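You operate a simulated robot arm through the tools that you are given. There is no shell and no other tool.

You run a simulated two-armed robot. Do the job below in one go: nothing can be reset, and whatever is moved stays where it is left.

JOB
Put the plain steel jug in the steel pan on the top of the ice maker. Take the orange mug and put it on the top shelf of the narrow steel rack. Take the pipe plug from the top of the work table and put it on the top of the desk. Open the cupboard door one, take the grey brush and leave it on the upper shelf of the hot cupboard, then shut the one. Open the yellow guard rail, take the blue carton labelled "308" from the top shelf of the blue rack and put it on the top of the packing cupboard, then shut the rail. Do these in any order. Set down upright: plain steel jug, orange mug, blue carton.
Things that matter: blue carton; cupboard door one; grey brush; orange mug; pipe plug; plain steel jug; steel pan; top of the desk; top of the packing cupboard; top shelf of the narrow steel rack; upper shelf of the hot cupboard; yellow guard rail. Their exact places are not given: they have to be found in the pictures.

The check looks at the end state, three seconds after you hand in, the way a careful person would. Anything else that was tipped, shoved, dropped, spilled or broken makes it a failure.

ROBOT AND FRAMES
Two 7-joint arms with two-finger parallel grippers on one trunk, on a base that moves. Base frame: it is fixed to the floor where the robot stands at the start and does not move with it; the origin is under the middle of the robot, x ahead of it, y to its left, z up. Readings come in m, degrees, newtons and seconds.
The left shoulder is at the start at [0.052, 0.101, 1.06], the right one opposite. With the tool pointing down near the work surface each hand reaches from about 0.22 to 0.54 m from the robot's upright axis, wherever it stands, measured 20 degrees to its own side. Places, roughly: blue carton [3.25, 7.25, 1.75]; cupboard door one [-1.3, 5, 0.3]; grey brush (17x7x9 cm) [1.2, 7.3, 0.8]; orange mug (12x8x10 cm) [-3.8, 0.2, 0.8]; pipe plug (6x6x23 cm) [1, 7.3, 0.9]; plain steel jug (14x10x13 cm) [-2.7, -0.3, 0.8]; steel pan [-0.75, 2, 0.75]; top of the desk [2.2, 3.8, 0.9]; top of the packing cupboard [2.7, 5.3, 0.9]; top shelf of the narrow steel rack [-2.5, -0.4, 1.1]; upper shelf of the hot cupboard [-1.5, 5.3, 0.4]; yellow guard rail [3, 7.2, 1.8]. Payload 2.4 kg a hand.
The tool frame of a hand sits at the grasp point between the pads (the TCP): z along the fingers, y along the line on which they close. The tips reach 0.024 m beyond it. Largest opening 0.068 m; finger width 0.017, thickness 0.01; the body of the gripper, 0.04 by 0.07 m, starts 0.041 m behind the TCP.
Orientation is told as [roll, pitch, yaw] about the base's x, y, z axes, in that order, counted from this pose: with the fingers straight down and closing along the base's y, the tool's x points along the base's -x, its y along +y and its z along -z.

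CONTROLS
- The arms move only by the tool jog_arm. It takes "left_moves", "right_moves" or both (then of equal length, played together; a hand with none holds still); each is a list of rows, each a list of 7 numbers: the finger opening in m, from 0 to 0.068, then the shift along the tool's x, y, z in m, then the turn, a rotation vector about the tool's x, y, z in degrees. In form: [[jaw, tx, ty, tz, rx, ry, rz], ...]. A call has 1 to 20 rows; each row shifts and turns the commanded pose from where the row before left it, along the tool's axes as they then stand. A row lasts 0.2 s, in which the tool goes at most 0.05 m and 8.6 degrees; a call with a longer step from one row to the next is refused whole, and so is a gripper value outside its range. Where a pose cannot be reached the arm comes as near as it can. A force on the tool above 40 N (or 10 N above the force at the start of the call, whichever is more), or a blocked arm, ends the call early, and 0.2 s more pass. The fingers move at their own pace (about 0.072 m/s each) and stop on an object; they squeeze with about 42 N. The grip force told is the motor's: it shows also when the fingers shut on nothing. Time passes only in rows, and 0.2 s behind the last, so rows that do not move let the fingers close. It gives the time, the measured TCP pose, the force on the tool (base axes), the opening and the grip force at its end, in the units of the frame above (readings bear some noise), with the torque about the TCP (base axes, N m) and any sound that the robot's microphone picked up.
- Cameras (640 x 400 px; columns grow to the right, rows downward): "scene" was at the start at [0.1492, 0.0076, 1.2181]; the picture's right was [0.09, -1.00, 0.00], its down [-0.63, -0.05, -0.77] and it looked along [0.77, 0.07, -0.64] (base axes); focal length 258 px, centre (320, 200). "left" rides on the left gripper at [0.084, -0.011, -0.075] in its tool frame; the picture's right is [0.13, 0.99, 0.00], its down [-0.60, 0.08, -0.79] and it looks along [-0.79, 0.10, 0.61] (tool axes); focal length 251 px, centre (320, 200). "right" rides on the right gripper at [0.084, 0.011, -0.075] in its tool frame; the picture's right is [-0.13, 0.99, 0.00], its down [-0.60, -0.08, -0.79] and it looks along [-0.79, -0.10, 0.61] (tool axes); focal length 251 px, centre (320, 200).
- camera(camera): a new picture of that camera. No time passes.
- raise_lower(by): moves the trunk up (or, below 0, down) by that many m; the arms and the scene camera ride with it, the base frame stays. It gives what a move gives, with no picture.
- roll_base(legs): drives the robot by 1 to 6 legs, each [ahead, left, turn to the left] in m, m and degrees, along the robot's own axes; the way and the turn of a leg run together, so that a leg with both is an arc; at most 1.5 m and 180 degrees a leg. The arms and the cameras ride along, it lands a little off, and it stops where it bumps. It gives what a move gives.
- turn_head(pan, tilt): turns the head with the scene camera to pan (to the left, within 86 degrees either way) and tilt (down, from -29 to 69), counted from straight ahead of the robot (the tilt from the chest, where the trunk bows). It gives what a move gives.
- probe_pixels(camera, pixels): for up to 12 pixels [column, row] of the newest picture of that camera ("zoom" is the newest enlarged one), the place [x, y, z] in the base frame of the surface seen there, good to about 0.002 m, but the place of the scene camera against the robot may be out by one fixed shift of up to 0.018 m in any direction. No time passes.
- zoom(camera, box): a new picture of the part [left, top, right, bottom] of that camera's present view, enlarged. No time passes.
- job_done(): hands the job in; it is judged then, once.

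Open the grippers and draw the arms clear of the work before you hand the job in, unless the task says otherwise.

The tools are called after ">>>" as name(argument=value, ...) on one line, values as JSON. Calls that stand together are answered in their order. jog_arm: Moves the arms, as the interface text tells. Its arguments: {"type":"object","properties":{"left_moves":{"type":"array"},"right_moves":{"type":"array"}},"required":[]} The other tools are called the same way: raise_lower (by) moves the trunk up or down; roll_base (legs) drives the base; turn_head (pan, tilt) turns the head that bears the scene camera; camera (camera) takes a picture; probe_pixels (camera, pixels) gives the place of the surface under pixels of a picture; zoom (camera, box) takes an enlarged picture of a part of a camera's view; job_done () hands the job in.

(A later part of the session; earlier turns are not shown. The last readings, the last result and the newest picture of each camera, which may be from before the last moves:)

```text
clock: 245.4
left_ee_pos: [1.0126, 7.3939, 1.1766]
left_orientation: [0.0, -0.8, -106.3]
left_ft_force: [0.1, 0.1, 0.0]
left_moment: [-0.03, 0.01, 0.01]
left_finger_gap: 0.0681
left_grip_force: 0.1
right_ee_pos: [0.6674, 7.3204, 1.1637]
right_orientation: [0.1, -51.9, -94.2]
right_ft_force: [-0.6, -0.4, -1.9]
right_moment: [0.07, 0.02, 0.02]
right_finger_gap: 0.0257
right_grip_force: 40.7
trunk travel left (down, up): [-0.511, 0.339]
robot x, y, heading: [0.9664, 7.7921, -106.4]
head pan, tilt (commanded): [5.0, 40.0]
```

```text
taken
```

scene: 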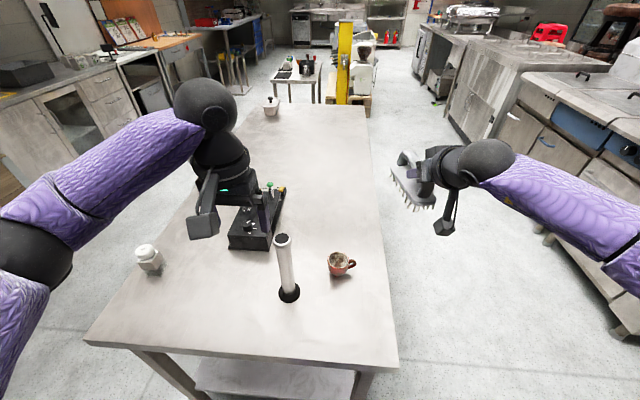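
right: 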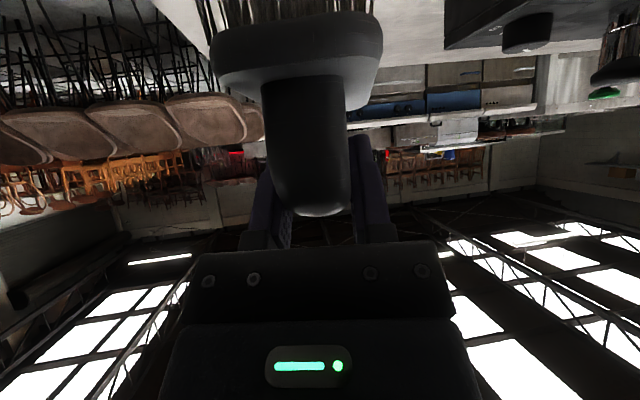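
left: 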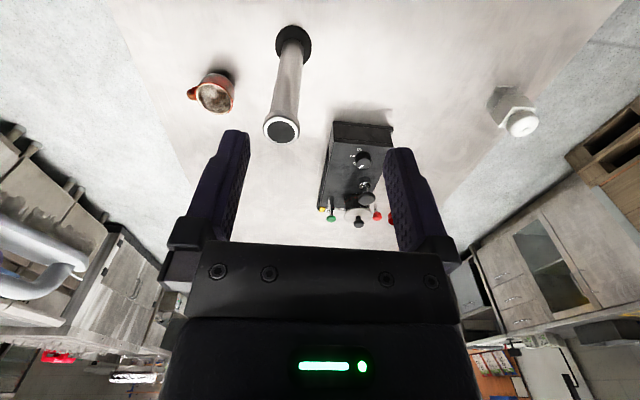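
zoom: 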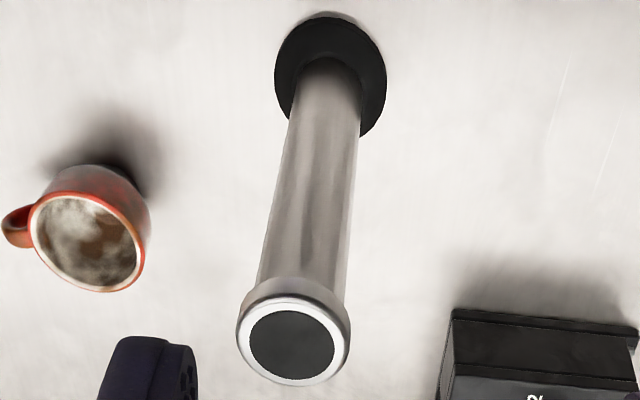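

The step was too long; I split it into three rows.

>>> jog_arm(left_moves=[[0.068, -0.0323, -0.0094, 0, 0, 0, 0], [0.068, -0.0323, -0.0094, 0, 0, 0, 0], [0.068, -0.0323, -0.0093, 0, 0, 0, 0], [0.068, 0, 0, 0.045, 0, 0, 0], [0.068, 0, 0, 0.045, 0, 0, 0], [0.068, 0, 0, 0, 0, 0, 0]])

>>> camera(camera="left")

```text
clock: 246.8
left_ee_pos: [0.9594, 7.3061, 1.089]
left_orientation: [0.1, -0.6, -106.2]
left_ft_force: [-0.4, -0.3, 0.5]
left_moment: [-0.02, 0.03, -0.01]
left_finger_gap: 0.0677
left_grip_force: 0.1
right_ee_pos: [0.6682, 7.3205, 1.1649]
right_orientation: [-0.1, -51.9, -94.2]
right_ft_force: [-0.6, 0.5, -1.8]
right_moment: [0.01, 0.01, -0.02]
right_finger_gap: 0.0253
right_grip_force: 41.5
trunk travel left (down, up): [-0.511, 0.339]
robot x, y, heading: [0.9683, 7.7948, -106.1]
head pan, tilt (commanded): [5.0, 40.0]
```

```text
taken
```

left: 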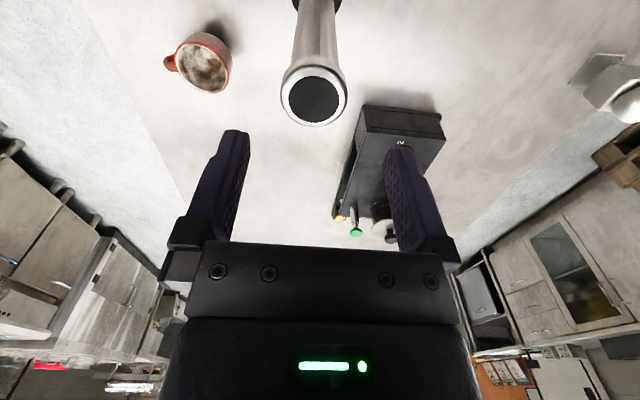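

Aligned over the plug. I descend to z≈0.993 and close.

>>> jog_arm(left_moves=[[0.068, 0.002, 0, 0.032, 0, 0, 0], [0.068, 0, 0, 0.032, 0, 0, 0], [0.068, 0, 0, 0.032, 0, 0, 0], [0.068, 0, 0, 0, 0, 0, 0]])

>>> camera(camera="left")

>>> camera(camera="scene")

```text
clock: 247.8
left_ee_pos: [0.9616, 7.3105, 0.9934]
left_orientation: [0.0, -0.8, -106.1]
left_ft_force: [-0.4, 0.6, -0.2]
left_moment: [0.0, 0.01, 0.02]
left_finger_gap: 0.0679
left_grip_force: 0.0
right_ee_pos: [0.6693, 7.3195, 1.1642]
right_orientation: [0.1, -52.0, -94.2]
right_ft_force: [1.2, 0.0, -1.0]
right_moment: [0.05, 0.0, -0.05]
right_finger_gap: 0.0254
right_grip_force: 41.4
trunk travel left (down, up): [-0.511, 0.339]
robot x, y, heading: [0.9728, 7.7995, -106.2]
head pan, tilt (commanded): [5.0, 40.0]
```

```text
taken
```

left: 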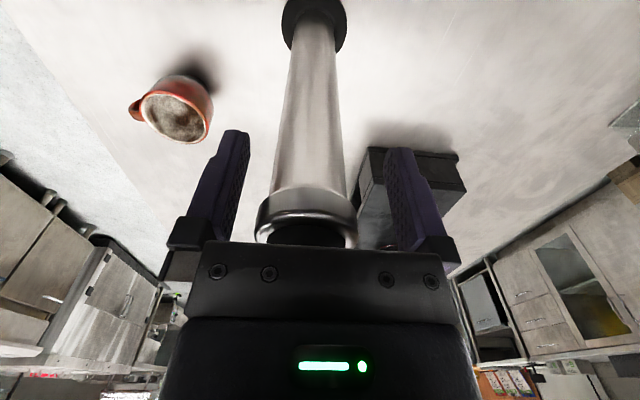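

```text
taken
```

scene: 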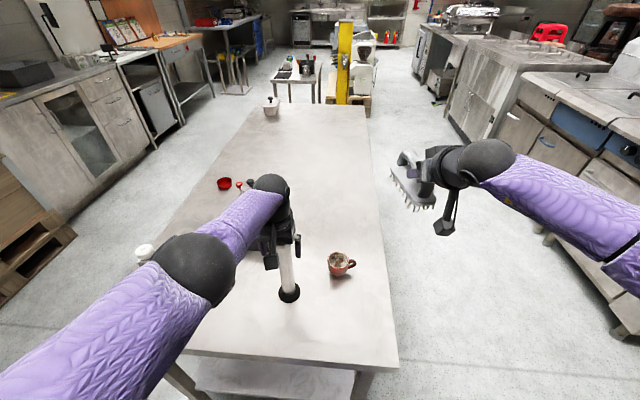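

The plug sits about 3 mm off centre; I shift by −3 mm in y and close.

>>> jog_arm(left_moves=[[0.068, 0, -0.003, 0, 0, 0, 0], [0.05, 0, 0, 0, 0, 0, 0], [0, 0, 0, 0, 0, 0, 0], [0, 0, 0, 0, 0, 0, 0], [0, 0, 0, 0, 0, 0, 0], [0, 0, 0, 0, 0, 0, 0]])

>>> camera(camera="left")

```text
clock: 249.2
left_ee_pos: [0.9601, 7.3124, 0.9941]
left_orientation: [0.0, -0.7, -106.2]
left_ft_force: [-1.2, 0.2, 0.5]
left_moment: [-0.08, 0.06, -0.03]
left_finger_gap: 0.0412
left_grip_force: 42.1
left hand out of reach, approached as far as the arm can: row 1
right_ee_pos: [0.6686, 7.3202, 1.1642]
right_orientation: [0.1, -51.8, -94.3]
right_ft_force: [-0.1, 0.7, -2.1]
right_moment: [0.09, -0.02, 0.03]
right_finger_gap: 0.0258
right_grip_force: 40.9
trunk travel left (down, up): [-0.511, 0.339]
robot x, y, heading: [0.9744, 7.7963, -106.1]
head pan, tilt (commanded): [5.0, 40.0]
```

```text
taken
```

left: 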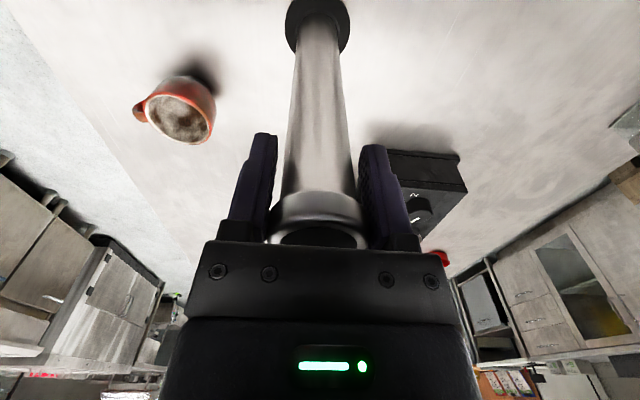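

Plug gripped (gap 41 mm, 42 N). I lift it with the trunk.

>>> raise_lower(by=0.05)

>>> raise_lower(by=0.12)

>>> camera(camera="scene")

>>> camera(camera="left")

```text
clock: 250.1
left_ee_pos: [0.9615, 7.3129, 1.043]
left_orientation: [0.1, -0.7, -106.1]
left_ft_force: [-0.2, 0.0, -4.3]
left_moment: [0.07, 0.0, -0.03]
left_finger_gap: 0.0409
left_grip_force: 41.9
right_ee_pos: [0.668, 7.3194, 1.2152]
right_orientation: [0.0, -51.9, -94.2]
right_ft_force: [0.5, 0.4, -0.7]
right_moment: [0.05, -0.02, 0.0]
right_finger_gap: 0.0257
right_grip_force: 41.6
trunk travel left (down, up): [-0.561, 0.289]
robot x, y, heading: [0.9733, 7.7951, -106.4]
head pan, tilt (commanded): [5.0, 40.0]
```

```text
clock: 251.6
left_ee_pos: [0.9596, 7.3136, 1.1664]
left_orientation: [-0.1, -1.1, -106.2]
left_ft_force: [0.6, 0.5, -4.4]
left_moment: [0.02, -0.01, -0.04]
left_finger_gap: 0.0408
left_grip_force: 42.1
right_ee_pos: [0.6682, 7.32, 1.3346]
right_orientation: [0.0, -51.9, -94.2]
right_ft_force: [0.6, -0.3, -1.0]
right_moment: [0.08, -0.02, -0.03]
right_finger_gap: 0.0257
right_grip_force: 41.2
trunk travel left (down, up): [-0.681, 0.169]
robot x, y, heading: [0.9692, 7.7954, -105.9]
head pan, tilt (commanded): [5.0, 40.0]
```

```text
taken
```

scene: 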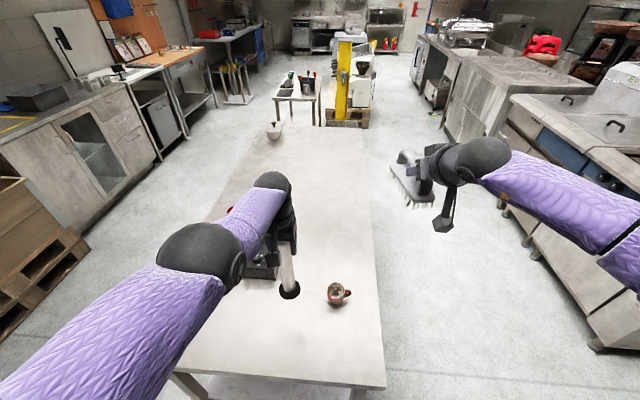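

```text
taken
```

left: 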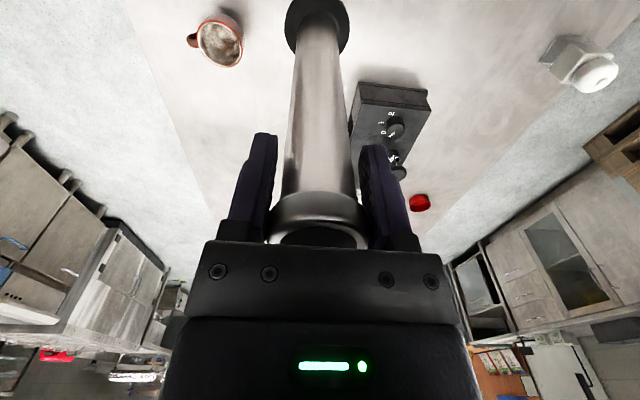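

Plug lifted (4.4 N). I back 0.1 m, strafe left 1.32 m into the corridor, then drive 3 m along it.

>>> roll_base(legs=[[-0.1, 0, 0], [0, 1.32, 0]])

>>> turn_head(pan=15, tilt=20)

>>> camera(camera="scene")

```text
clock: 259.0
left_ee_pos: [2.2574, 7.0417, 1.1669]
left_orientation: [0.1, -1.0, -106.0]
left_ft_force: [-0.7, -0.4, -5.7]
left_moment: [0.02, 0.0, 0.01]
left_finger_gap: 0.0411
left_grip_force: 41.4
right_ee_pos: [1.966, 7.0457, 1.3356]
right_orientation: [0.0, -51.8, -94.1]
right_ft_force: [0.1, 0.2, -1.3]
right_moment: [0.04, 0.0, -0.03]
right_finger_gap: 0.0259
right_grip_force: 41.2
trunk travel left (down, up): [-0.681, 0.169]
robot x, y, heading: [2.2669, 7.5247, -106.2]
head pan, tilt (commanded): [5.0, 40.0]
```

```text
clock: 259.8
left_ee_pos: [2.2573, 7.0405, 1.1671]
left_orientation: [0.1, -1.0, -106.1]
left_ft_force: [0.7, -0.3, -4.6]
left_moment: [0.02, -0.03, 0.01]
left_finger_gap: 0.041
left_grip_force: 42.0
right_ee_pos: [1.9643, 7.0459, 1.3344]
right_orientation: [0.0, -51.9, -94.1]
right_ft_force: [-0.2, -0.7, -2.2]
right_moment: [0.07, 0.02, -0.01]
right_finger_gap: 0.0257
right_grip_force: 41.0
trunk travel left (down, up): [-0.681, 0.169]
robot x, y, heading: [2.2664, 7.5227, -106.4]
head pan, tilt (commanded): [15.0, 20.0]
```

```text
taken
```

scene: 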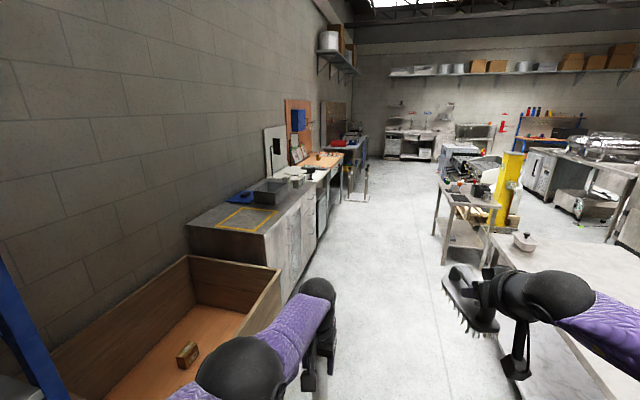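

The corridor is free. I drive ahead 1.5 + 1.5 m and look at the desk.

>>> roll_base(legs=[[1.5, 0, 0], [1.5, 0, 0]])

>>> turn_head(pan=55, tilt=30)

>>> camera(camera="scene")

```text
clock: 274.1
left_ee_pos: [1.4349, 4.1801, 1.167]
left_orientation: [0.1, -1.0, -106.2]
left_ft_force: [0.4, -0.1, -4.1]
left_moment: [0.02, -0.04, -0.02]
left_finger_gap: 0.0407
left_grip_force: 41.7
right_ee_pos: [1.1455, 4.1867, 1.3344]
right_orientation: [-0.1, -51.9, -94.1]
right_ft_force: [-0.2, -0.7, -0.9]
right_moment: [0.04, -0.02, 0.02]
right_finger_gap: 0.0257
right_grip_force: 40.4
trunk travel left (down, up): [-0.681, 0.169]
robot x, y, heading: [1.4463, 4.6654, -106.0]
head pan, tilt (commanded): [15.0, 20.0]
```

```text
clock: 275.2
left_ee_pos: [1.437, 4.182, 1.1671]
left_orientation: [0.1, -1.1, -106.2]
left_ft_force: [1.0, -0.2, -4.2]
left_moment: [0.02, -0.01, 0.0]
left_finger_gap: 0.0409
left_grip_force: 42.2
right_ee_pos: [1.1444, 4.1862, 1.3333]
right_orientation: [0.0, -51.9, -94.1]
right_ft_force: [0.3, -0.3, -1.0]
right_moment: [0.04, -0.02, 0.01]
right_finger_gap: 0.0253
right_grip_force: 40.7
trunk travel left (down, up): [-0.681, 0.169]
robot x, y, heading: [1.4455, 4.6672, -106.2]
head pan, tilt (commanded): [55.0, 30.0]
```

```text
taken
```

scene: 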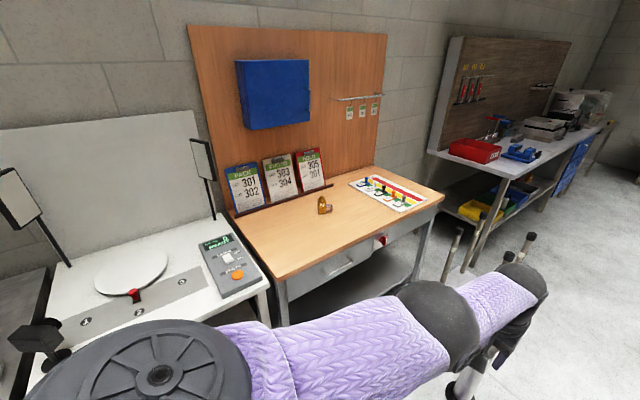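

The wooden desk is visible at (330,235). I probe its surface and the things on it.

>>> probe_pixels(camera="scene", pixels=[[285, 290], [442, 195], [300, 240], [350, 230], [270, 240], [324, 205], [400, 205], [315, 265], [380, 225], [235, 215], [230, 265], [355, 185]])

>>> zoom(camera="scene", box=[200, 140, 460, 300])

```text
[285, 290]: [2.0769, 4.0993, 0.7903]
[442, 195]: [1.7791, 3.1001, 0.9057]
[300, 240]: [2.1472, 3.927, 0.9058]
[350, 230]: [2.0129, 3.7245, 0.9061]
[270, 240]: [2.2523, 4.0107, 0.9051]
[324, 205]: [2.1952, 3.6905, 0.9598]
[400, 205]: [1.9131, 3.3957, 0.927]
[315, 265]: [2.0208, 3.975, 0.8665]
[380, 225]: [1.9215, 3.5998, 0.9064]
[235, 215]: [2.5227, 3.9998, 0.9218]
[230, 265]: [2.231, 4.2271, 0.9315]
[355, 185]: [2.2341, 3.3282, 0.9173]
```

```text
2.46 times, centred on (330, 220) of scene
```

zoom: 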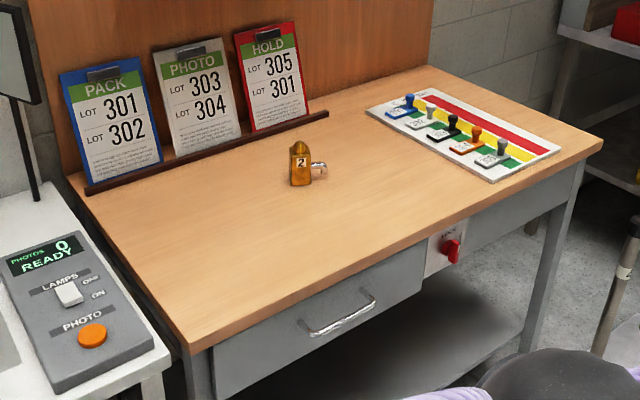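

Desk top is z≈0.902 with free space near (2.15,3.89). I turn to face the desk, strafe right and approach to put the plug there.

>>> raise_lower(by=0.06)

>>> roll_base(legs=[[0, 0, 90], [0, -0.72, 0], [0.2, 0, 0]])

>>> turn_head(pan=5, tilt=45)

>>> camera(camera="scene")

```text
clock: 276.2
left_ee_pos: [1.4373, 4.1815, 1.2258]
left_orientation: [0.1, -1.0, -106.3]
left_ft_force: [-0.4, -0.4, -4.3]
left_moment: [0.02, -0.01, -0.01]
left_finger_gap: 0.0404
left_grip_force: 42.2
right_ee_pos: [1.1442, 4.187, 1.3958]
right_orientation: [0.0, -51.9, -94.1]
right_ft_force: [-0.4, 0.6, -0.3]
right_moment: [0.07, -0.04, 0.0]
right_finger_gap: 0.0255
right_grip_force: 40.8
trunk travel left (down, up): [-0.741, 0.109]
robot x, y, heading: [1.4446, 4.6635, -106.0]
head pan, tilt (commanded): [55.0, 30.0]
```

```text
clock: 285.2
left_ee_pos: [1.9171, 3.9033, 1.2257]
left_orientation: [0.1, -1.1, -16.5]
left_ft_force: [-0.3, -0.6, -5.3]
left_moment: [0.0, 0.01, 0.01]
left_finger_gap: 0.0407
left_grip_force: 41.9
right_ee_pos: [1.9104, 3.6114, 1.3948]
right_orientation: [0.0, -52.0, -4.3]
right_ft_force: [0.7, -0.7, -0.8]
right_moment: [-0.01, 0.07, 0.0]
right_finger_gap: 0.0258
right_grip_force: 41.3
trunk travel left (down, up): [-0.741, 0.109]
robot x, y, heading: [1.4312, 3.9137, -16.5]
head pan, tilt (commanded): [55.0, 30.0]
```

```text
clock: 286.4
left_ee_pos: [1.9166, 3.9037, 1.225]
left_orientation: [0.1, -1.1, -16.4]
left_ft_force: [-0.3, -0.8, -4.6]
left_moment: [0.03, 0.04, -0.02]
left_finger_gap: 0.0406
left_grip_force: 41.9
right_ee_pos: [1.9106, 3.6112, 1.3939]
right_orientation: [0.0, -51.9, -4.3]
right_ft_force: [0.0, 0.4, -1.8]
right_moment: [-0.03, 0.03, -0.02]
right_finger_gap: 0.0258
right_grip_force: 41.4
trunk travel left (down, up): [-0.741, 0.109]
robot x, y, heading: [1.4341, 3.9148, -16.4]
head pan, tilt (commanded): [5.0, 45.0]
```

```text
taken
```

scene: 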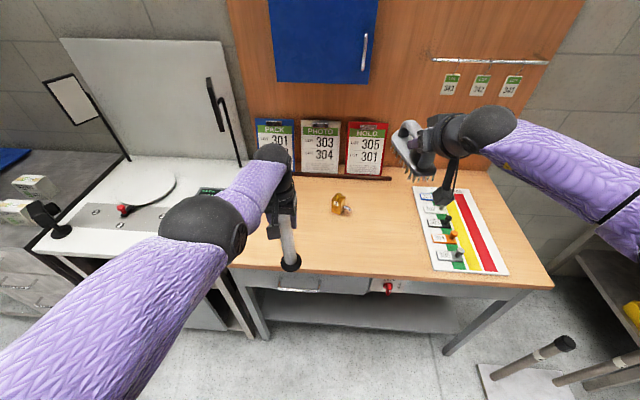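

Left TCP hangs 0.09 m short of the desk edge. I drive ahead 0.225 m and 0.04 m left, over the free spot.

>>> roll_base(legs=[[0.225, 0.04, 0]])

>>> camera(camera="scene")

>>> camera(camera="left")

```text
clock: 288.1
left_ee_pos: [2.145, 3.8784, 1.2263]
left_orientation: [0.0, -1.0, -16.4]
left_ft_force: [0.1, 0.1, -4.5]
left_moment: [0.01, 0.05, -0.01]
left_finger_gap: 0.0405
left_grip_force: 41.4
right_ee_pos: [2.1377, 3.5868, 1.395]
right_orientation: [0.1, -51.9, -4.3]
right_ft_force: [-0.2, -0.5, -1.2]
right_moment: [-0.01, 0.08, -0.03]
right_finger_gap: 0.0261
right_grip_force: 41.0
trunk travel left (down, up): [-0.741, 0.109]
robot x, y, heading: [1.6598, 3.89, -16.2]
head pan, tilt (commanded): [5.0, 45.0]
```

```text
taken
```

scene: 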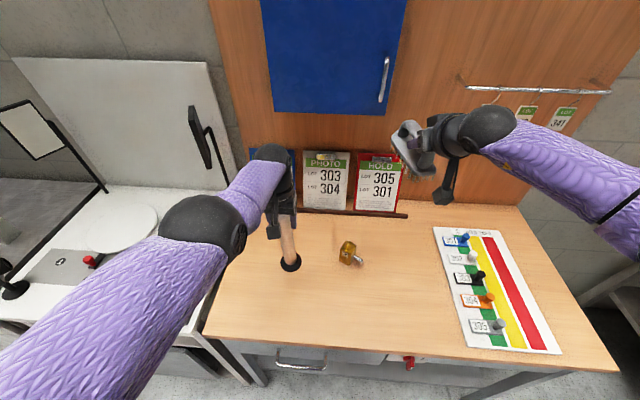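

```text
taken
```

left: 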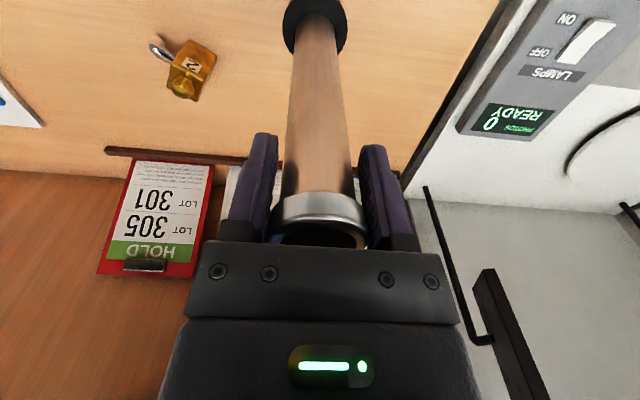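

The plug hangs over a free spot. I probe the desk height with the wrist camera.

>>> probe_pixels(camera="left", pixels=[[400, 60], [240, 60], [400, 130], [230, 110], [315, 10], [300, 30]])

>>> raise_lower(by=-0.115)

>>> camera(camera="left")

```text
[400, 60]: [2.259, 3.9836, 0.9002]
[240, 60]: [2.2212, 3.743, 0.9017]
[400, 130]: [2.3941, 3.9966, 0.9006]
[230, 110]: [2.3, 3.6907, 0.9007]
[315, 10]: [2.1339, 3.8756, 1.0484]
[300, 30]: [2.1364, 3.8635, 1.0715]
```

```text
clock: 289.5
left_ee_pos: [2.1435, 3.8786, 1.1121]
left_orientation: [0.1, -1.1, -16.4]
left_ft_force: [-0.3, 0.7, -4.6]
left_moment: [0.04, 0.02, -0.02]
left_finger_gap: 0.0408
left_grip_force: 41.9
right_ee_pos: [2.138, 3.5856, 1.2794]
right_orientation: [-0.1, -51.9, -4.4]
right_ft_force: [-0.4, -0.7, -0.7]
right_moment: [0.03, 0.06, -0.02]
right_finger_gap: 0.0258
right_grip_force: 41.4
trunk travel left (down, up): [-0.626, 0.224]
robot x, y, heading: [1.6631, 3.8907, -16.2]
head pan, tilt (commanded): [5.0, 45.0]
```

```text
taken
```

left: 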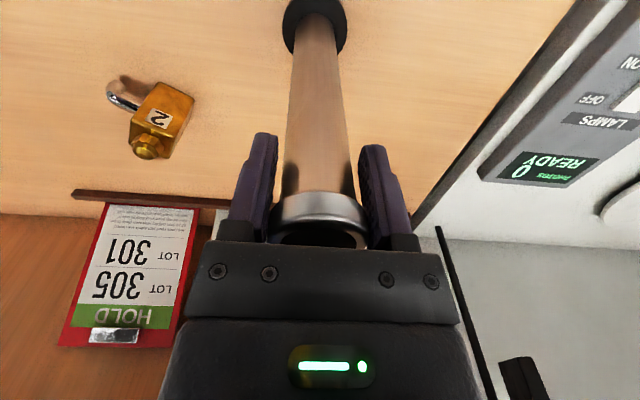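

Desk is z 0.9005; contact is expected at TCP z≈1.093. I lower 1.6 cm and then in small steps.

>>> raise_lower(by=-0.016)

>>> raise_lower(by=-0.004)

```text
clock: 290.2
left_ee_pos: [2.1427, 3.8782, 1.0949]
left_orientation: [0.1, -1.1, -16.4]
left_ft_force: [-0.2, 0.2, -4.5]
left_moment: [0.03, 0.06, -0.01]
left_finger_gap: 0.0406
left_grip_force: 41.7
right_ee_pos: [2.138, 3.5849, 1.2622]
right_orientation: [0.0, -51.9, -4.3]
right_ft_force: [-0.8, 0.2, -1.3]
right_moment: [0.02, 0.07, 0.0]
right_finger_gap: 0.0257
right_grip_force: 40.8
trunk travel left (down, up): [-0.61, 0.24]
robot x, y, heading: [1.6605, 3.8906, -16.5]
head pan, tilt (commanded): [5.0, 45.0]
```

```text
clock: 290.7
left_ee_pos: [2.1435, 3.8776, 1.0941]
left_orientation: [0.0, -1.4, -16.3]
left_ft_force: [-1.2, -2.3, 24.8]
left_moment: [0.14, 0.3, 0.06]
left_finger_gap: 0.0408
left_grip_force: 41.9
right_ee_pos: [2.1348, 3.5847, 1.2608]
right_orientation: [0.0, -52.0, -4.4]
right_ft_force: [-0.9, -0.7, -1.3]
right_moment: [-0.03, 0.04, 0.03]
right_finger_gap: 0.0256
right_grip_force: 40.8
trunk travel left (down, up): [-0.606, 0.244]
robot x, y, heading: [1.6601, 3.8871, -16.7]
head pan, tilt (commanded): [5.0, 45.0]
```

Contact with the desk (+25 N). I open the left jaws.

>>> jog_arm(left_moves=[[0.045, 0, 0, 0, 0, 0, 0], [0.05, 0, 0, 0, 0, 0, 0], [0.068, 0, 0, 0, 0, 0, 0], [0.068, 0, 0, 0, 0, 0, 0]])

>>> camera(camera="left")

>>> camera(camera="scene")

```text
clock: 291.7
left_ee_pos: [2.1435, 3.8791, 1.0902]
left_orientation: [0.1, -1.2, -16.4]
left_ft_force: [0.2, 0.2, 0.3]
left_moment: [-0.05, 0.02, -0.01]
left_finger_gap: 0.0679
left_grip_force: 0.1
right_ee_pos: [2.1377, 3.5862, 1.2602]
right_orientation: [0.1, -51.9, -4.4]
right_ft_force: [0.0, 0.5, -2.4]
right_moment: [0.0, 0.05, 0.01]
right_finger_gap: 0.0258
right_grip_force: 41.2
trunk travel left (down, up): [-0.606, 0.244]
robot x, y, heading: [1.6627, 3.8904, -16.1]
head pan, tilt (commanded): [5.0, 45.0]
```

```text
taken
```

left: 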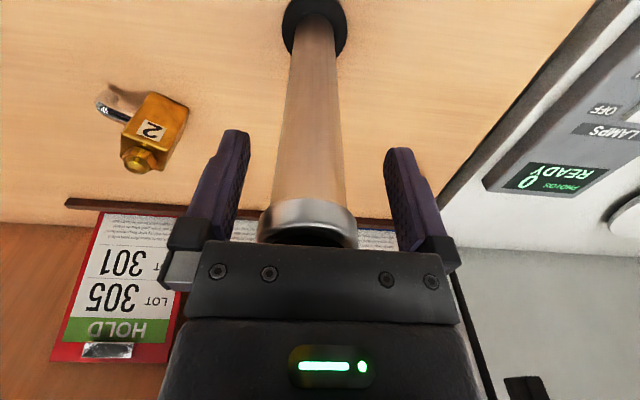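

```text
taken
```

scene: 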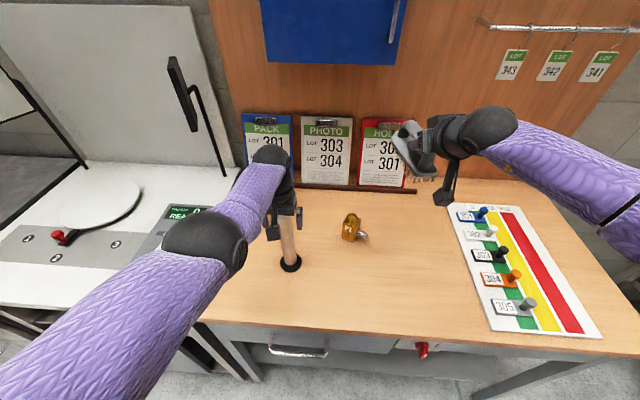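

The plug stands on the desk. I raise the trunk 0.12 m and back away.

>>> raise_lower(by=0.13)

>>> roll_base(legs=[[-0.5, 0, 0]])

>>> camera(camera="scene")

```text
clock: 293.3
left_ee_pos: [2.1429, 3.8791, 1.2209]
left_orientation: [0.0, -1.1, -16.4]
left_ft_force: [-0.2, 0.3, -0.7]
left_moment: [-0.01, -0.02, 0.06]
left_finger_gap: 0.068
left_grip_force: 0.1
right_ee_pos: [2.1374, 3.5868, 1.3906]
right_orientation: [0.0, -52.0, -4.3]
right_ft_force: [-0.8, 0.1, -1.9]
right_moment: [-0.01, 0.05, 0.0]
right_finger_gap: 0.0258
right_grip_force: 40.8
trunk travel left (down, up): [-0.736, 0.114]
robot x, y, heading: [1.6621, 3.8923, -16.6]
head pan, tilt (commanded): [5.0, 45.0]
```

```text
clock: 296.2
left_ee_pos: [1.6624, 4.0182, 1.2217]
left_orientation: [0.1, -1.1, -16.7]
left_ft_force: [0.2, -0.1, -0.4]
left_moment: [0.03, 0.0, -0.02]
left_finger_gap: 0.068
left_grip_force: 0.1
right_ee_pos: [1.6528, 3.7258, 1.3896]
right_orientation: [0.0, -51.9, -4.7]
right_ft_force: [-0.3, 0.1, -0.8]
right_moment: [0.01, 0.03, -0.01]
right_finger_gap: 0.0257
right_grip_force: 41.1
trunk travel left (down, up): [-0.736, 0.114]
robot x, y, heading: [1.1793, 4.0289, -16.8]
head pan, tilt (commanded): [5.0, 45.0]
```

```text
taken
```

scene: 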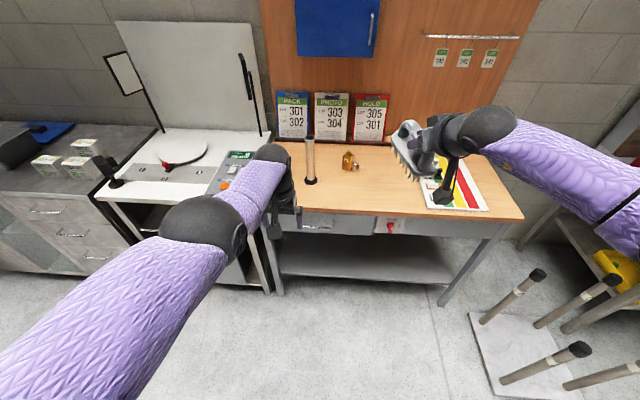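

The plug stands well on the desk. Next is the hot cupboard: I shift to the gap between the two tables and turn round to face it.

>>> roll_base(legs=[[0, 1.25, 0], [0, 0, -179.5]])

>>> turn_head(pan=10, tilt=30)

>>> camera(camera="scene")

```text
clock: 309.9
left_ee_pos: [1.0501, 5.235, 1.2221]
left_orientation: [0.1, -1.1, 163.9]
left_ft_force: [0.0, -0.4, 0.3]
left_moment: [0.03, 0.03, -0.02]
left_finger_gap: 0.0679
left_grip_force: 0.0
right_ee_pos: [1.0545, 5.5269, 1.3889]
right_orientation: [0.0, -51.9, 175.9]
right_ft_force: [0.5, -0.7, -1.0]
right_moment: [-0.03, -0.07, -0.02]
right_finger_gap: 0.0258
right_grip_force: 40.9
trunk travel left (down, up): [-0.736, 0.114]
robot x, y, heading: [1.5316, 5.2253, 163.8]
head pan, tilt (commanded): [5.0, 45.0]
```

```text
clock: 310.6
left_ee_pos: [1.0498, 5.2351, 1.2215]
left_orientation: [0.1, -1.1, 163.9]
left_ft_force: [-0.2, -0.7, -0.5]
left_moment: [0.0, 0.01, -0.01]
left_finger_gap: 0.068
left_grip_force: 0.1
right_ee_pos: [1.0533, 5.5273, 1.3888]
right_orientation: [0.0, -51.9, 176.0]
right_ft_force: [-0.3, 0.3, -0.9]
right_moment: [0.03, -0.03, 0.0]
right_finger_gap: 0.0258
right_grip_force: 41.1
trunk travel left (down, up): [-0.736, 0.114]
robot x, y, heading: [1.5287, 5.2223, 163.9]
head pan, tilt (commanded): [10.0, 30.0]
```

```text
taken
```

scene: 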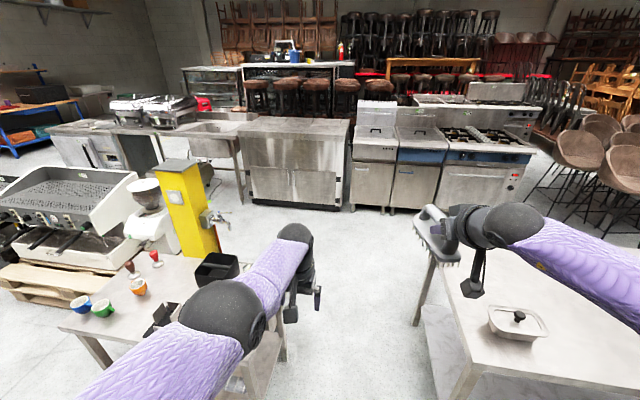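

I probe the gap: table 1's edge, the yellow post's base, work table's near corners, and the floor.

>>> probe_pixels(camera="scene", pixels=[[272, 345], [285, 335], [240, 265], [222, 248], [215, 217], [433, 262], [470, 375], [420, 325], [350, 300], [250, 205], [348, 205], [290, 180]])

>>> zoom(camera="scene", box=[230, 105, 380, 225])

```text
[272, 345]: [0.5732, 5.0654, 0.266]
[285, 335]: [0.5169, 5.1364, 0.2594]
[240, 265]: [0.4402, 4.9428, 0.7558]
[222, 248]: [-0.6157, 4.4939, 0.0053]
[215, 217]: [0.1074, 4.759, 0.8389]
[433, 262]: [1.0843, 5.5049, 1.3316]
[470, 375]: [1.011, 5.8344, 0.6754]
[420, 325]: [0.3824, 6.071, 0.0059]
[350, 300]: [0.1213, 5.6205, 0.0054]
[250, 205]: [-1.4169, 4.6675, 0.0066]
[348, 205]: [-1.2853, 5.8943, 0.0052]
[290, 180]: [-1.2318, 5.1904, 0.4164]
```

```text
3.33 times, centred on (305, 165) of scene
```

zoom: 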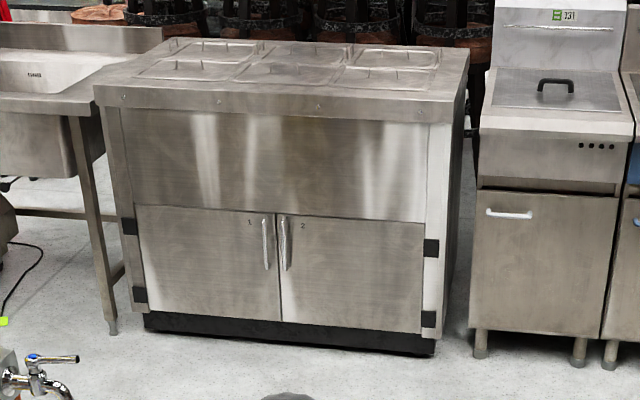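

The gap is about 0.79 m wide and free. I probe the cupboard's door features in the zoomed picture.

>>> probe_pixels(camera="zoom", pixels=[[138, 207], [272, 214], [266, 245], [266, 222], [267, 268], [276, 315], [145, 305], [128, 226], [420, 225], [283, 245], [250, 225], [200, 260]])

>>> roll_base(legs=[[0, -0.045, 0], [1.0, 0, 0], [0.75, 0, 0]])

>>> turn_head(pan=25, tilt=45)

>>> camera(camera="scene")

```text
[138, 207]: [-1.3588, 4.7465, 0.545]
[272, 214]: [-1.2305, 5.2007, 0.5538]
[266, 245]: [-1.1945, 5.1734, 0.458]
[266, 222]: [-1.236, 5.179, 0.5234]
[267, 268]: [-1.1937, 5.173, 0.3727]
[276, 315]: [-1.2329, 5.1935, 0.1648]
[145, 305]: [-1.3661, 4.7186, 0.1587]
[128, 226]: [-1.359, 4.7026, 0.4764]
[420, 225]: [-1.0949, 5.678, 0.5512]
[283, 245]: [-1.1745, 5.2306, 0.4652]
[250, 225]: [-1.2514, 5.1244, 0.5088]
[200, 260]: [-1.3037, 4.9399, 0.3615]
```

```text
clock: 320.0
left_ee_pos: [-0.6146, 5.7648, 1.2208]
left_orientation: [0.0, -1.1, 164.0]
left_ft_force: [0.5, -0.3, -0.5]
left_moment: [-0.02, 0.03, 0.01]
left_finger_gap: 0.0679
left_grip_force: 0.1
right_ee_pos: [-0.6099, 6.0579, 1.3884]
right_orientation: [0.0, -51.9, 176.0]
right_ft_force: [-0.3, 0.5, -0.8]
right_moment: [-0.04, -0.01, -0.01]
right_finger_gap: 0.0255
right_grip_force: 40.7
trunk travel left (down, up): [-0.736, 0.114]
robot x, y, heading: [-0.1389, 5.7567, 164.0]
head pan, tilt (commanded): [10.0, 30.0]
```

```text
clock: 320.7
left_ee_pos: [-0.6146, 5.7651, 1.2222]
left_orientation: [0.1, -1.1, 164.0]
left_ft_force: [0.2, 0.1, -0.3]
left_moment: [-0.02, 0.01, -0.03]
left_finger_gap: 0.0679
left_grip_force: 0.0
right_ee_pos: [-0.6097, 6.0558, 1.3895]
right_orientation: [0.0, -51.9, 175.9]
right_ft_force: [-0.2, -1.0, -0.5]
right_moment: [0.04, -0.04, 0.0]
right_finger_gap: 0.0255
right_grip_force: 41.0
trunk travel left (down, up): [-0.736, 0.114]
robot x, y, heading: [-0.1336, 5.7592, 163.8]
head pan, tilt (commanded): [25.0, 45.0]
```

```text
taken
```

scene: 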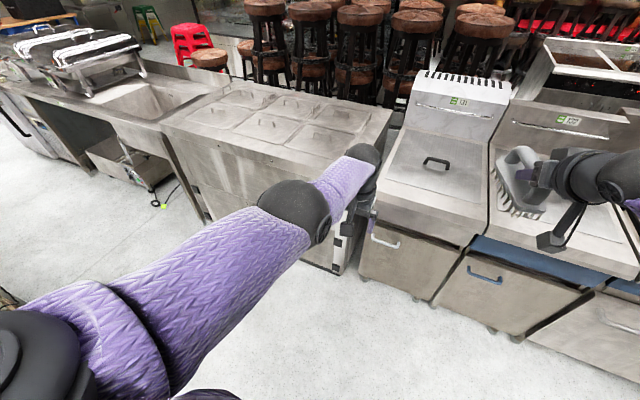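

Door 1's handle is a vertical bar at about (-1.19,5.17), z 0.36–0.53, and door 2's handle is 6 cm to its right. I strafe left in front of the doors and lower the trunk.

>>> roll_base(legs=[[0, 0.62, 0]])

>>> raise_lower(by=-0.66)

>>> turn_head(pan=5, tilt=35)

>>> camera(camera="scene")

```text
clock: 324.2
left_ee_pos: [-0.7875, 5.1657, 1.2222]
left_orientation: [0.0, -1.1, 163.8]
left_ft_force: [-0.5, -0.1, 0.7]
left_moment: [-0.02, 0.01, 0.0]
left_finger_gap: 0.0682
left_grip_force: 0.1
right_ee_pos: [-0.7823, 5.4583, 1.3891]
right_orientation: [-0.2, -51.9, 175.8]
right_ft_force: [0.3, -0.7, -0.9]
right_moment: [-0.02, -0.05, 0.01]
right_finger_gap: 0.0256
right_grip_force: 40.8
trunk travel left (down, up): [-0.736, 0.114]
robot x, y, heading: [-0.3039, 5.1569, 163.9]
head pan, tilt (commanded): [25.0, 45.0]
```

```text
refused: -0.66 is not a number from -0.4 to 0.4
```

```text
clock: 325.1
left_ee_pos: [-0.7872, 5.1671, 1.222]
left_orientation: [0.0, -1.1, 163.8]
left_ft_force: [0.8, 0.1, -0.5]
left_moment: [-0.03, -0.05, 0.0]
left_finger_gap: 0.068
left_grip_force: 0.0
right_ee_pos: [-0.7815, 5.4598, 1.3907]
right_orientation: [-0.1, -51.9, 175.9]
right_ft_force: [0.5, -0.4, -1.3]
right_moment: [0.01, -0.02, -0.01]
right_finger_gap: 0.0258
right_grip_force: 41.1
trunk travel left (down, up): [-0.736, 0.114]
robot x, y, heading: [-0.3062, 5.1579, 163.9]
head pan, tilt (commanded): [5.0, 35.0]
```

```text
taken
```

scene: 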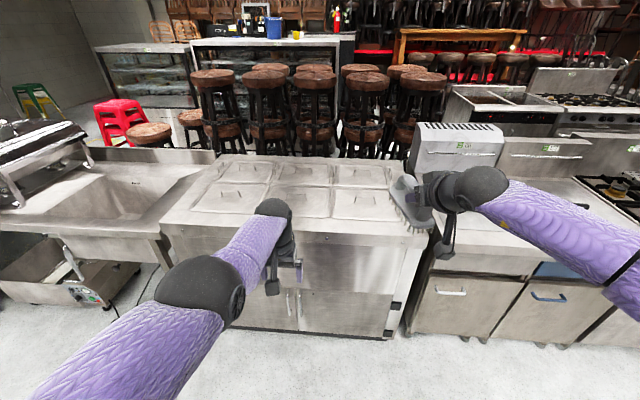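

I lower the trunk in two steps.

>>> raise_lower(by=-0.36)

>>> raise_lower(by=-0.28)

>>> turn_head(pan=5, tilt=30)

>>> camera(camera="scene")

```text
clock: 328.6
left_ee_pos: [-0.7879, 5.1663, 0.8607]
left_orientation: [0.1, -1.2, 163.8]
left_ft_force: [0.3, 0.6, -0.9]
left_moment: [0.01, 0.0, 0.02]
left_finger_gap: 0.0684
left_grip_force: 0.0
right_ee_pos: [-0.7812, 5.4581, 1.0291]
right_orientation: [-0.1, -51.9, 175.9]
right_ft_force: [0.0, -0.9, -0.5]
right_moment: [0.01, -0.04, 0.02]
right_finger_gap: 0.0257
right_grip_force: 41.2
trunk travel left (down, up): [-0.376, 0.474]
robot x, y, heading: [-0.3033, 5.1565, 163.8]
head pan, tilt (commanded): [5.0, 35.0]
```

```text
clock: 331.4
left_ee_pos: [-0.7872, 5.1672, 0.5812]
left_orientation: [0.0, -1.0, 163.9]
left_ft_force: [0.0, 1.0, 0.2]
left_moment: [0.03, 0.02, 0.0]
left_finger_gap: 0.0681
left_grip_force: 0.0
right_ee_pos: [-0.7809, 5.4599, 0.749]
right_orientation: [0.1, -51.9, 175.7]
right_ft_force: [0.2, 0.0, -0.8]
right_moment: [-0.01, -0.04, 0.01]
right_finger_gap: 0.0261
right_grip_force: 41.0
trunk travel left (down, up): [-0.096, 0.754]
robot x, y, heading: [-0.3061, 5.1578, 163.8]
head pan, tilt (commanded): [5.0, 35.0]
```

```text
clock: 332.1
left_ee_pos: [-0.7872, 5.166, 0.5825]
left_orientation: [0.1, -1.1, 163.9]
left_ft_force: [-0.4, 0.0, -0.7]
left_moment: [-0.02, -0.02, 0.02]
left_finger_gap: 0.0679
left_grip_force: 0.2
right_ee_pos: [-0.7814, 5.4589, 0.7491]
right_orientation: [-0.1, -51.9, 175.9]
right_ft_force: [0.1, -0.2, -1.4]
right_moment: [-0.01, 0.0, -0.01]
right_finger_gap: 0.0258
right_grip_force: 40.8
trunk travel left (down, up): [-0.096, 0.754]
robot x, y, heading: [-0.3067, 5.1572, 164.0]
head pan, tilt (commanded): [5.0, 30.0]
```

```text
taken
```

scene: 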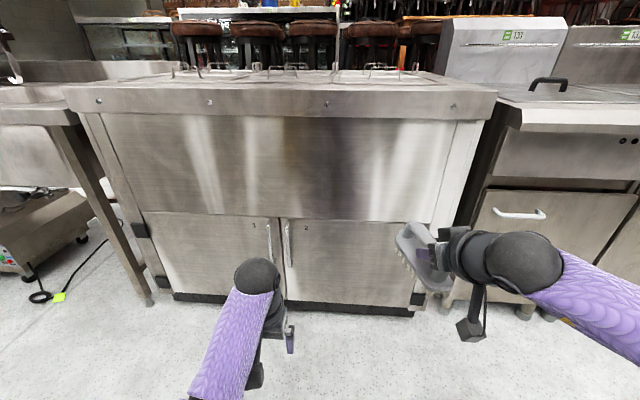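

I turn the left tool to point forward horizontally (11 rows).

>>> jog_arm(left_moves=[[0.04, 0.01, 0, 0, 0, -8.1, 0], [0.04, 0.01, 0, 0, 0, -8.1, 0], [0.04, 0.01, 0, 0, 0, -8.1, 0], [0.04, 0, 0, 0, 0, -8.1, 0], [0.04, 0, 0, 0, 0, -8.1, 0], [0.04, 0, 0, 0, 0, -8.1, 0], [0.04, 0, 0, 0, 0, -8.1, 0], [0.04, 0, 0, 0, 0, -8.1, 0], [0.04, 0, 0, 0, 0, -8.1, 0], [0.04, 0, 0, 0, 0, -8.1, 0], [0.04, 0, 0, 0, 0, -8.0, 0], [0.04, 0, 0, 0, 0, 0, 0]])

>>> camera(camera="scene")

>>> camera(camera="left")

```text
clock: 334.6
left_ee_pos: [-0.7572, 5.158, 0.5747]
left_orientation: [95.9, -89.7, 67.6]
left_ft_force: [0.5, -0.1, -0.1]
left_moment: [-0.01, 0.03, 0.0]
left_finger_gap: 0.04
left_grip_force: 0.2
right_ee_pos: [-0.7821, 5.4597, 0.7498]
right_orientation: [0.1, -51.9, 175.8]
right_ft_force: [0.6, -0.5, -1.9]
right_moment: [0.0, -0.07, 0.03]
right_finger_gap: 0.0258
right_grip_force: 41.1
trunk travel left (down, up): [-0.096, 0.754]
robot x, y, heading: [-0.3058, 5.1625, 163.8]
head pan, tilt (commanded): [5.0, 30.0]
```

```text
taken
```

scene: 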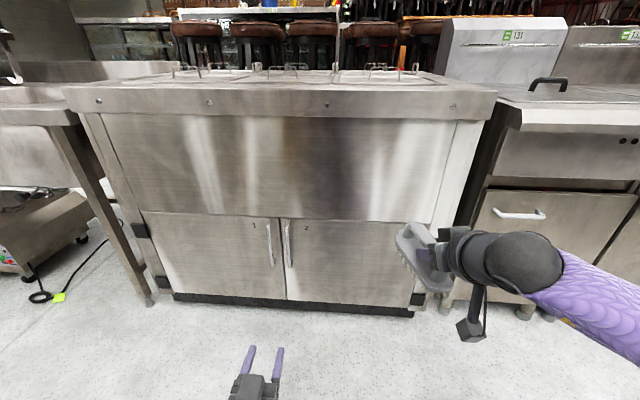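

```text
taken
```

left: 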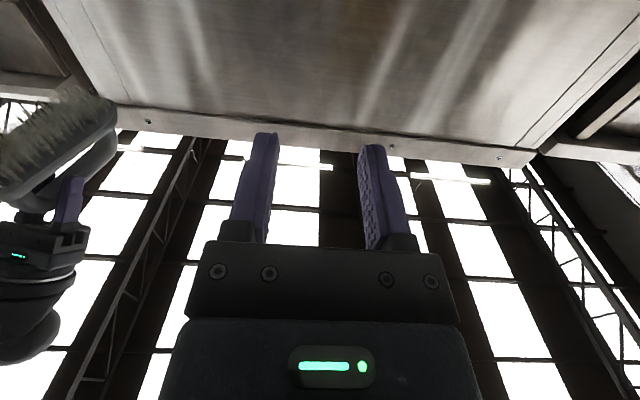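

The left tool now points forward. I zoom on the door handles and probe them.

>>> zoom(camera="scene", box=[220, 200, 340, 300])

>>> probe_pixels(camera="zoom", pixels=[[265, 150], [267, 200], [271, 240], [261, 120], [275, 265], [355, 150], [360, 200], [314, 200], [150, 200], [262, 200], [272, 200], [320, 120]])

```text
4.00 times, centred on (280, 250) of scene
```

zoom: 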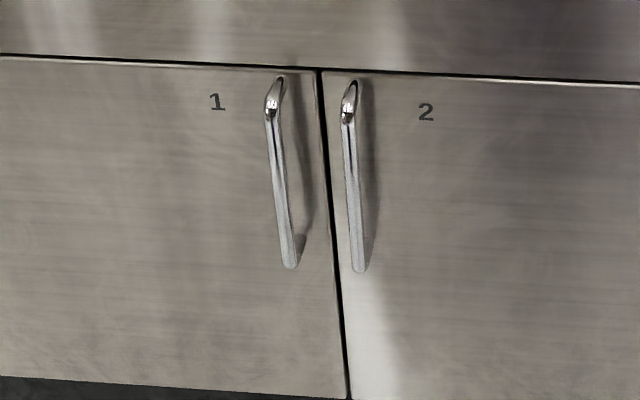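

```text
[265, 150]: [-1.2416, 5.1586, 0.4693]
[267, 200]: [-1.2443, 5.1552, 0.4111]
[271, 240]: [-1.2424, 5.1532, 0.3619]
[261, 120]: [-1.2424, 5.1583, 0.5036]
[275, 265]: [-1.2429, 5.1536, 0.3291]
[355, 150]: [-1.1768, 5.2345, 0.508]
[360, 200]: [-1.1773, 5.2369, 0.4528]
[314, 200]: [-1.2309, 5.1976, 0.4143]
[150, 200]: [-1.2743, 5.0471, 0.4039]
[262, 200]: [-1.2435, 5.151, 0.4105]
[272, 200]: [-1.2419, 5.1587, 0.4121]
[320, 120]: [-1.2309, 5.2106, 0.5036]
```

I missed the bar of handle 1; its pixels are about (278,150), (284,200), (289,245). I probe these.

>>> probe_pixels(camera="zoom", pixels=[[278, 150], [280, 170], [284, 200], [288, 235], [291, 260], [271, 110], [282, 82], [350, 110], [362, 262], [333, 250]])

```text
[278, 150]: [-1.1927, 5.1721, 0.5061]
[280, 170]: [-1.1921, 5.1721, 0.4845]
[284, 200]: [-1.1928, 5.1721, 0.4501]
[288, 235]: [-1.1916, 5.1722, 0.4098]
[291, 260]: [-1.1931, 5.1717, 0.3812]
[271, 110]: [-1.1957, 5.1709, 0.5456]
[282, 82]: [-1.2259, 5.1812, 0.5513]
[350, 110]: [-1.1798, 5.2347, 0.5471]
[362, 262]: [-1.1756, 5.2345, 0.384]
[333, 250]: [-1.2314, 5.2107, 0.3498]
```

Handle 1's bar is at about (-1.196,5.181), z 0.37–0.545. I pull the right hand with the brush back 0.22 m so it stays clear, then move the base closer.

>>> jog_arm(right_moves=[[0, 0.027, 0, -0.0346, 0, 0, 0], [0, 0.027, 0, -0.0346, 0, 0, 0], [0, 0.027, 0, -0.0346, 0, 0, 0], [0, 0.027, 0, -0.0346, 0, 0, 0], [0, 0.027, 0, -0.0346, 0, 0, 0], [0, 0, 0, 0, 0, 0, 0]])

>>> camera(camera="scene")

```text
clock: 336.1
left_ee_pos: [-0.7592, 5.1576, 0.576]
left_orientation: [115.1, -89.6, 48.8]
left_ft_force: [-0.3, 0.3, 0.5]
left_moment: [0.03, 0.0, 0.01]
left_finger_gap: 0.0399
left_grip_force: 0.0
right_ee_pos: [-0.6075, 5.4846, 0.7402]
right_orientation: [-0.1, -51.9, 175.8]
right_ft_force: [0.0, -0.7, -1.8]
right_moment: [0.04, -0.05, -0.01]
right_finger_gap: 0.0255
right_grip_force: 40.1
right hand out of reach, approached as far as the arm can: row 4, 5
trunk travel left (down, up): [-0.096, 0.754]
robot x, y, heading: [-0.306, 5.1604, 163.8]
head pan, tilt (commanded): [5.0, 30.0]
```

```text
taken
```

scene: 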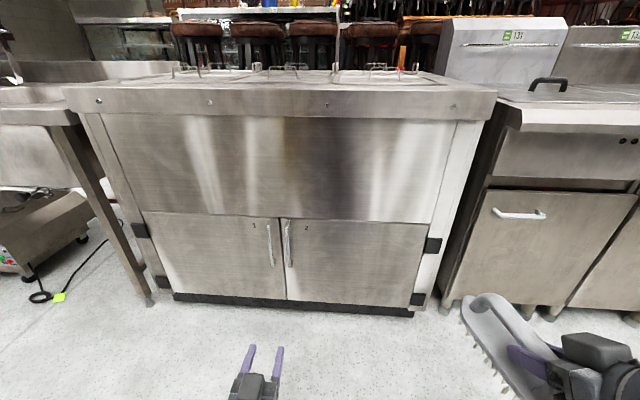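

Right TCP is now only 0.38 m ahead. I drive 0.33 m ahead and 0.07 m left toward the door, then look.

>>> roll_base(legs=[[0.33, 0.07, 0]])

>>> turn_head(pan=8, tilt=48)

>>> camera(camera="scene")

>>> camera(camera="left")

```text
clock: 338.3
left_ee_pos: [-1.0973, 5.1828, 0.5758]
left_orientation: [107.4, -89.7, 56.3]
left_ft_force: [-0.1, -0.2, -0.2]
left_moment: [-0.01, 0.0, 0.02]
left_finger_gap: 0.0398
left_grip_force: 0.1
right_ee_pos: [-0.9448, 5.512, 0.7407]
right_orientation: [-0.1, -51.9, 175.8]
right_ft_force: [-0.2, -0.4, -0.2]
right_moment: [0.02, -0.01, 0.03]
right_finger_gap: 0.0256
right_grip_force: 40.7
trunk travel left (down, up): [-0.096, 0.754]
robot x, y, heading: [-0.6435, 5.1848, 163.7]
head pan, tilt (commanded): [5.0, 30.0]
```

```text
clock: 339.1
left_ee_pos: [-1.0971, 5.183, 0.5763]
left_orientation: [104.9, -89.7, 58.8]
left_ft_force: [-0.6, 0.4, -0.7]
left_moment: [-0.02, -0.02, 0.01]
left_finger_gap: 0.0399
left_grip_force: 0.1
right_ee_pos: [-0.9462, 5.5097, 0.7397]
right_orientation: [0.0, -51.9, 175.8]
right_ft_force: [0.7, 0.1, -1.6]
right_moment: [-0.02, -0.02, 0.0]
right_finger_gap: 0.0256
right_grip_force: 40.7
trunk travel left (down, up): [-0.096, 0.754]
robot x, y, heading: [-0.6454, 5.1816, 163.8]
head pan, tilt (commanded): [8.0, 48.0]
```

```text
taken
```

scene: 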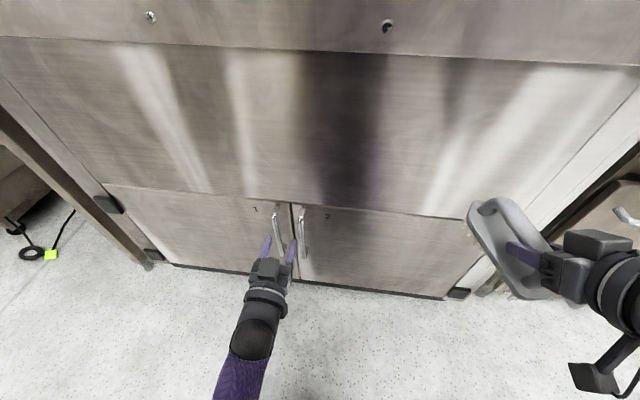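

```text
taken
```

left: 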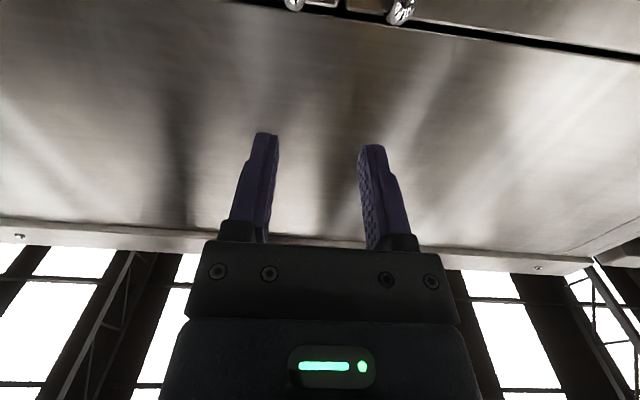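

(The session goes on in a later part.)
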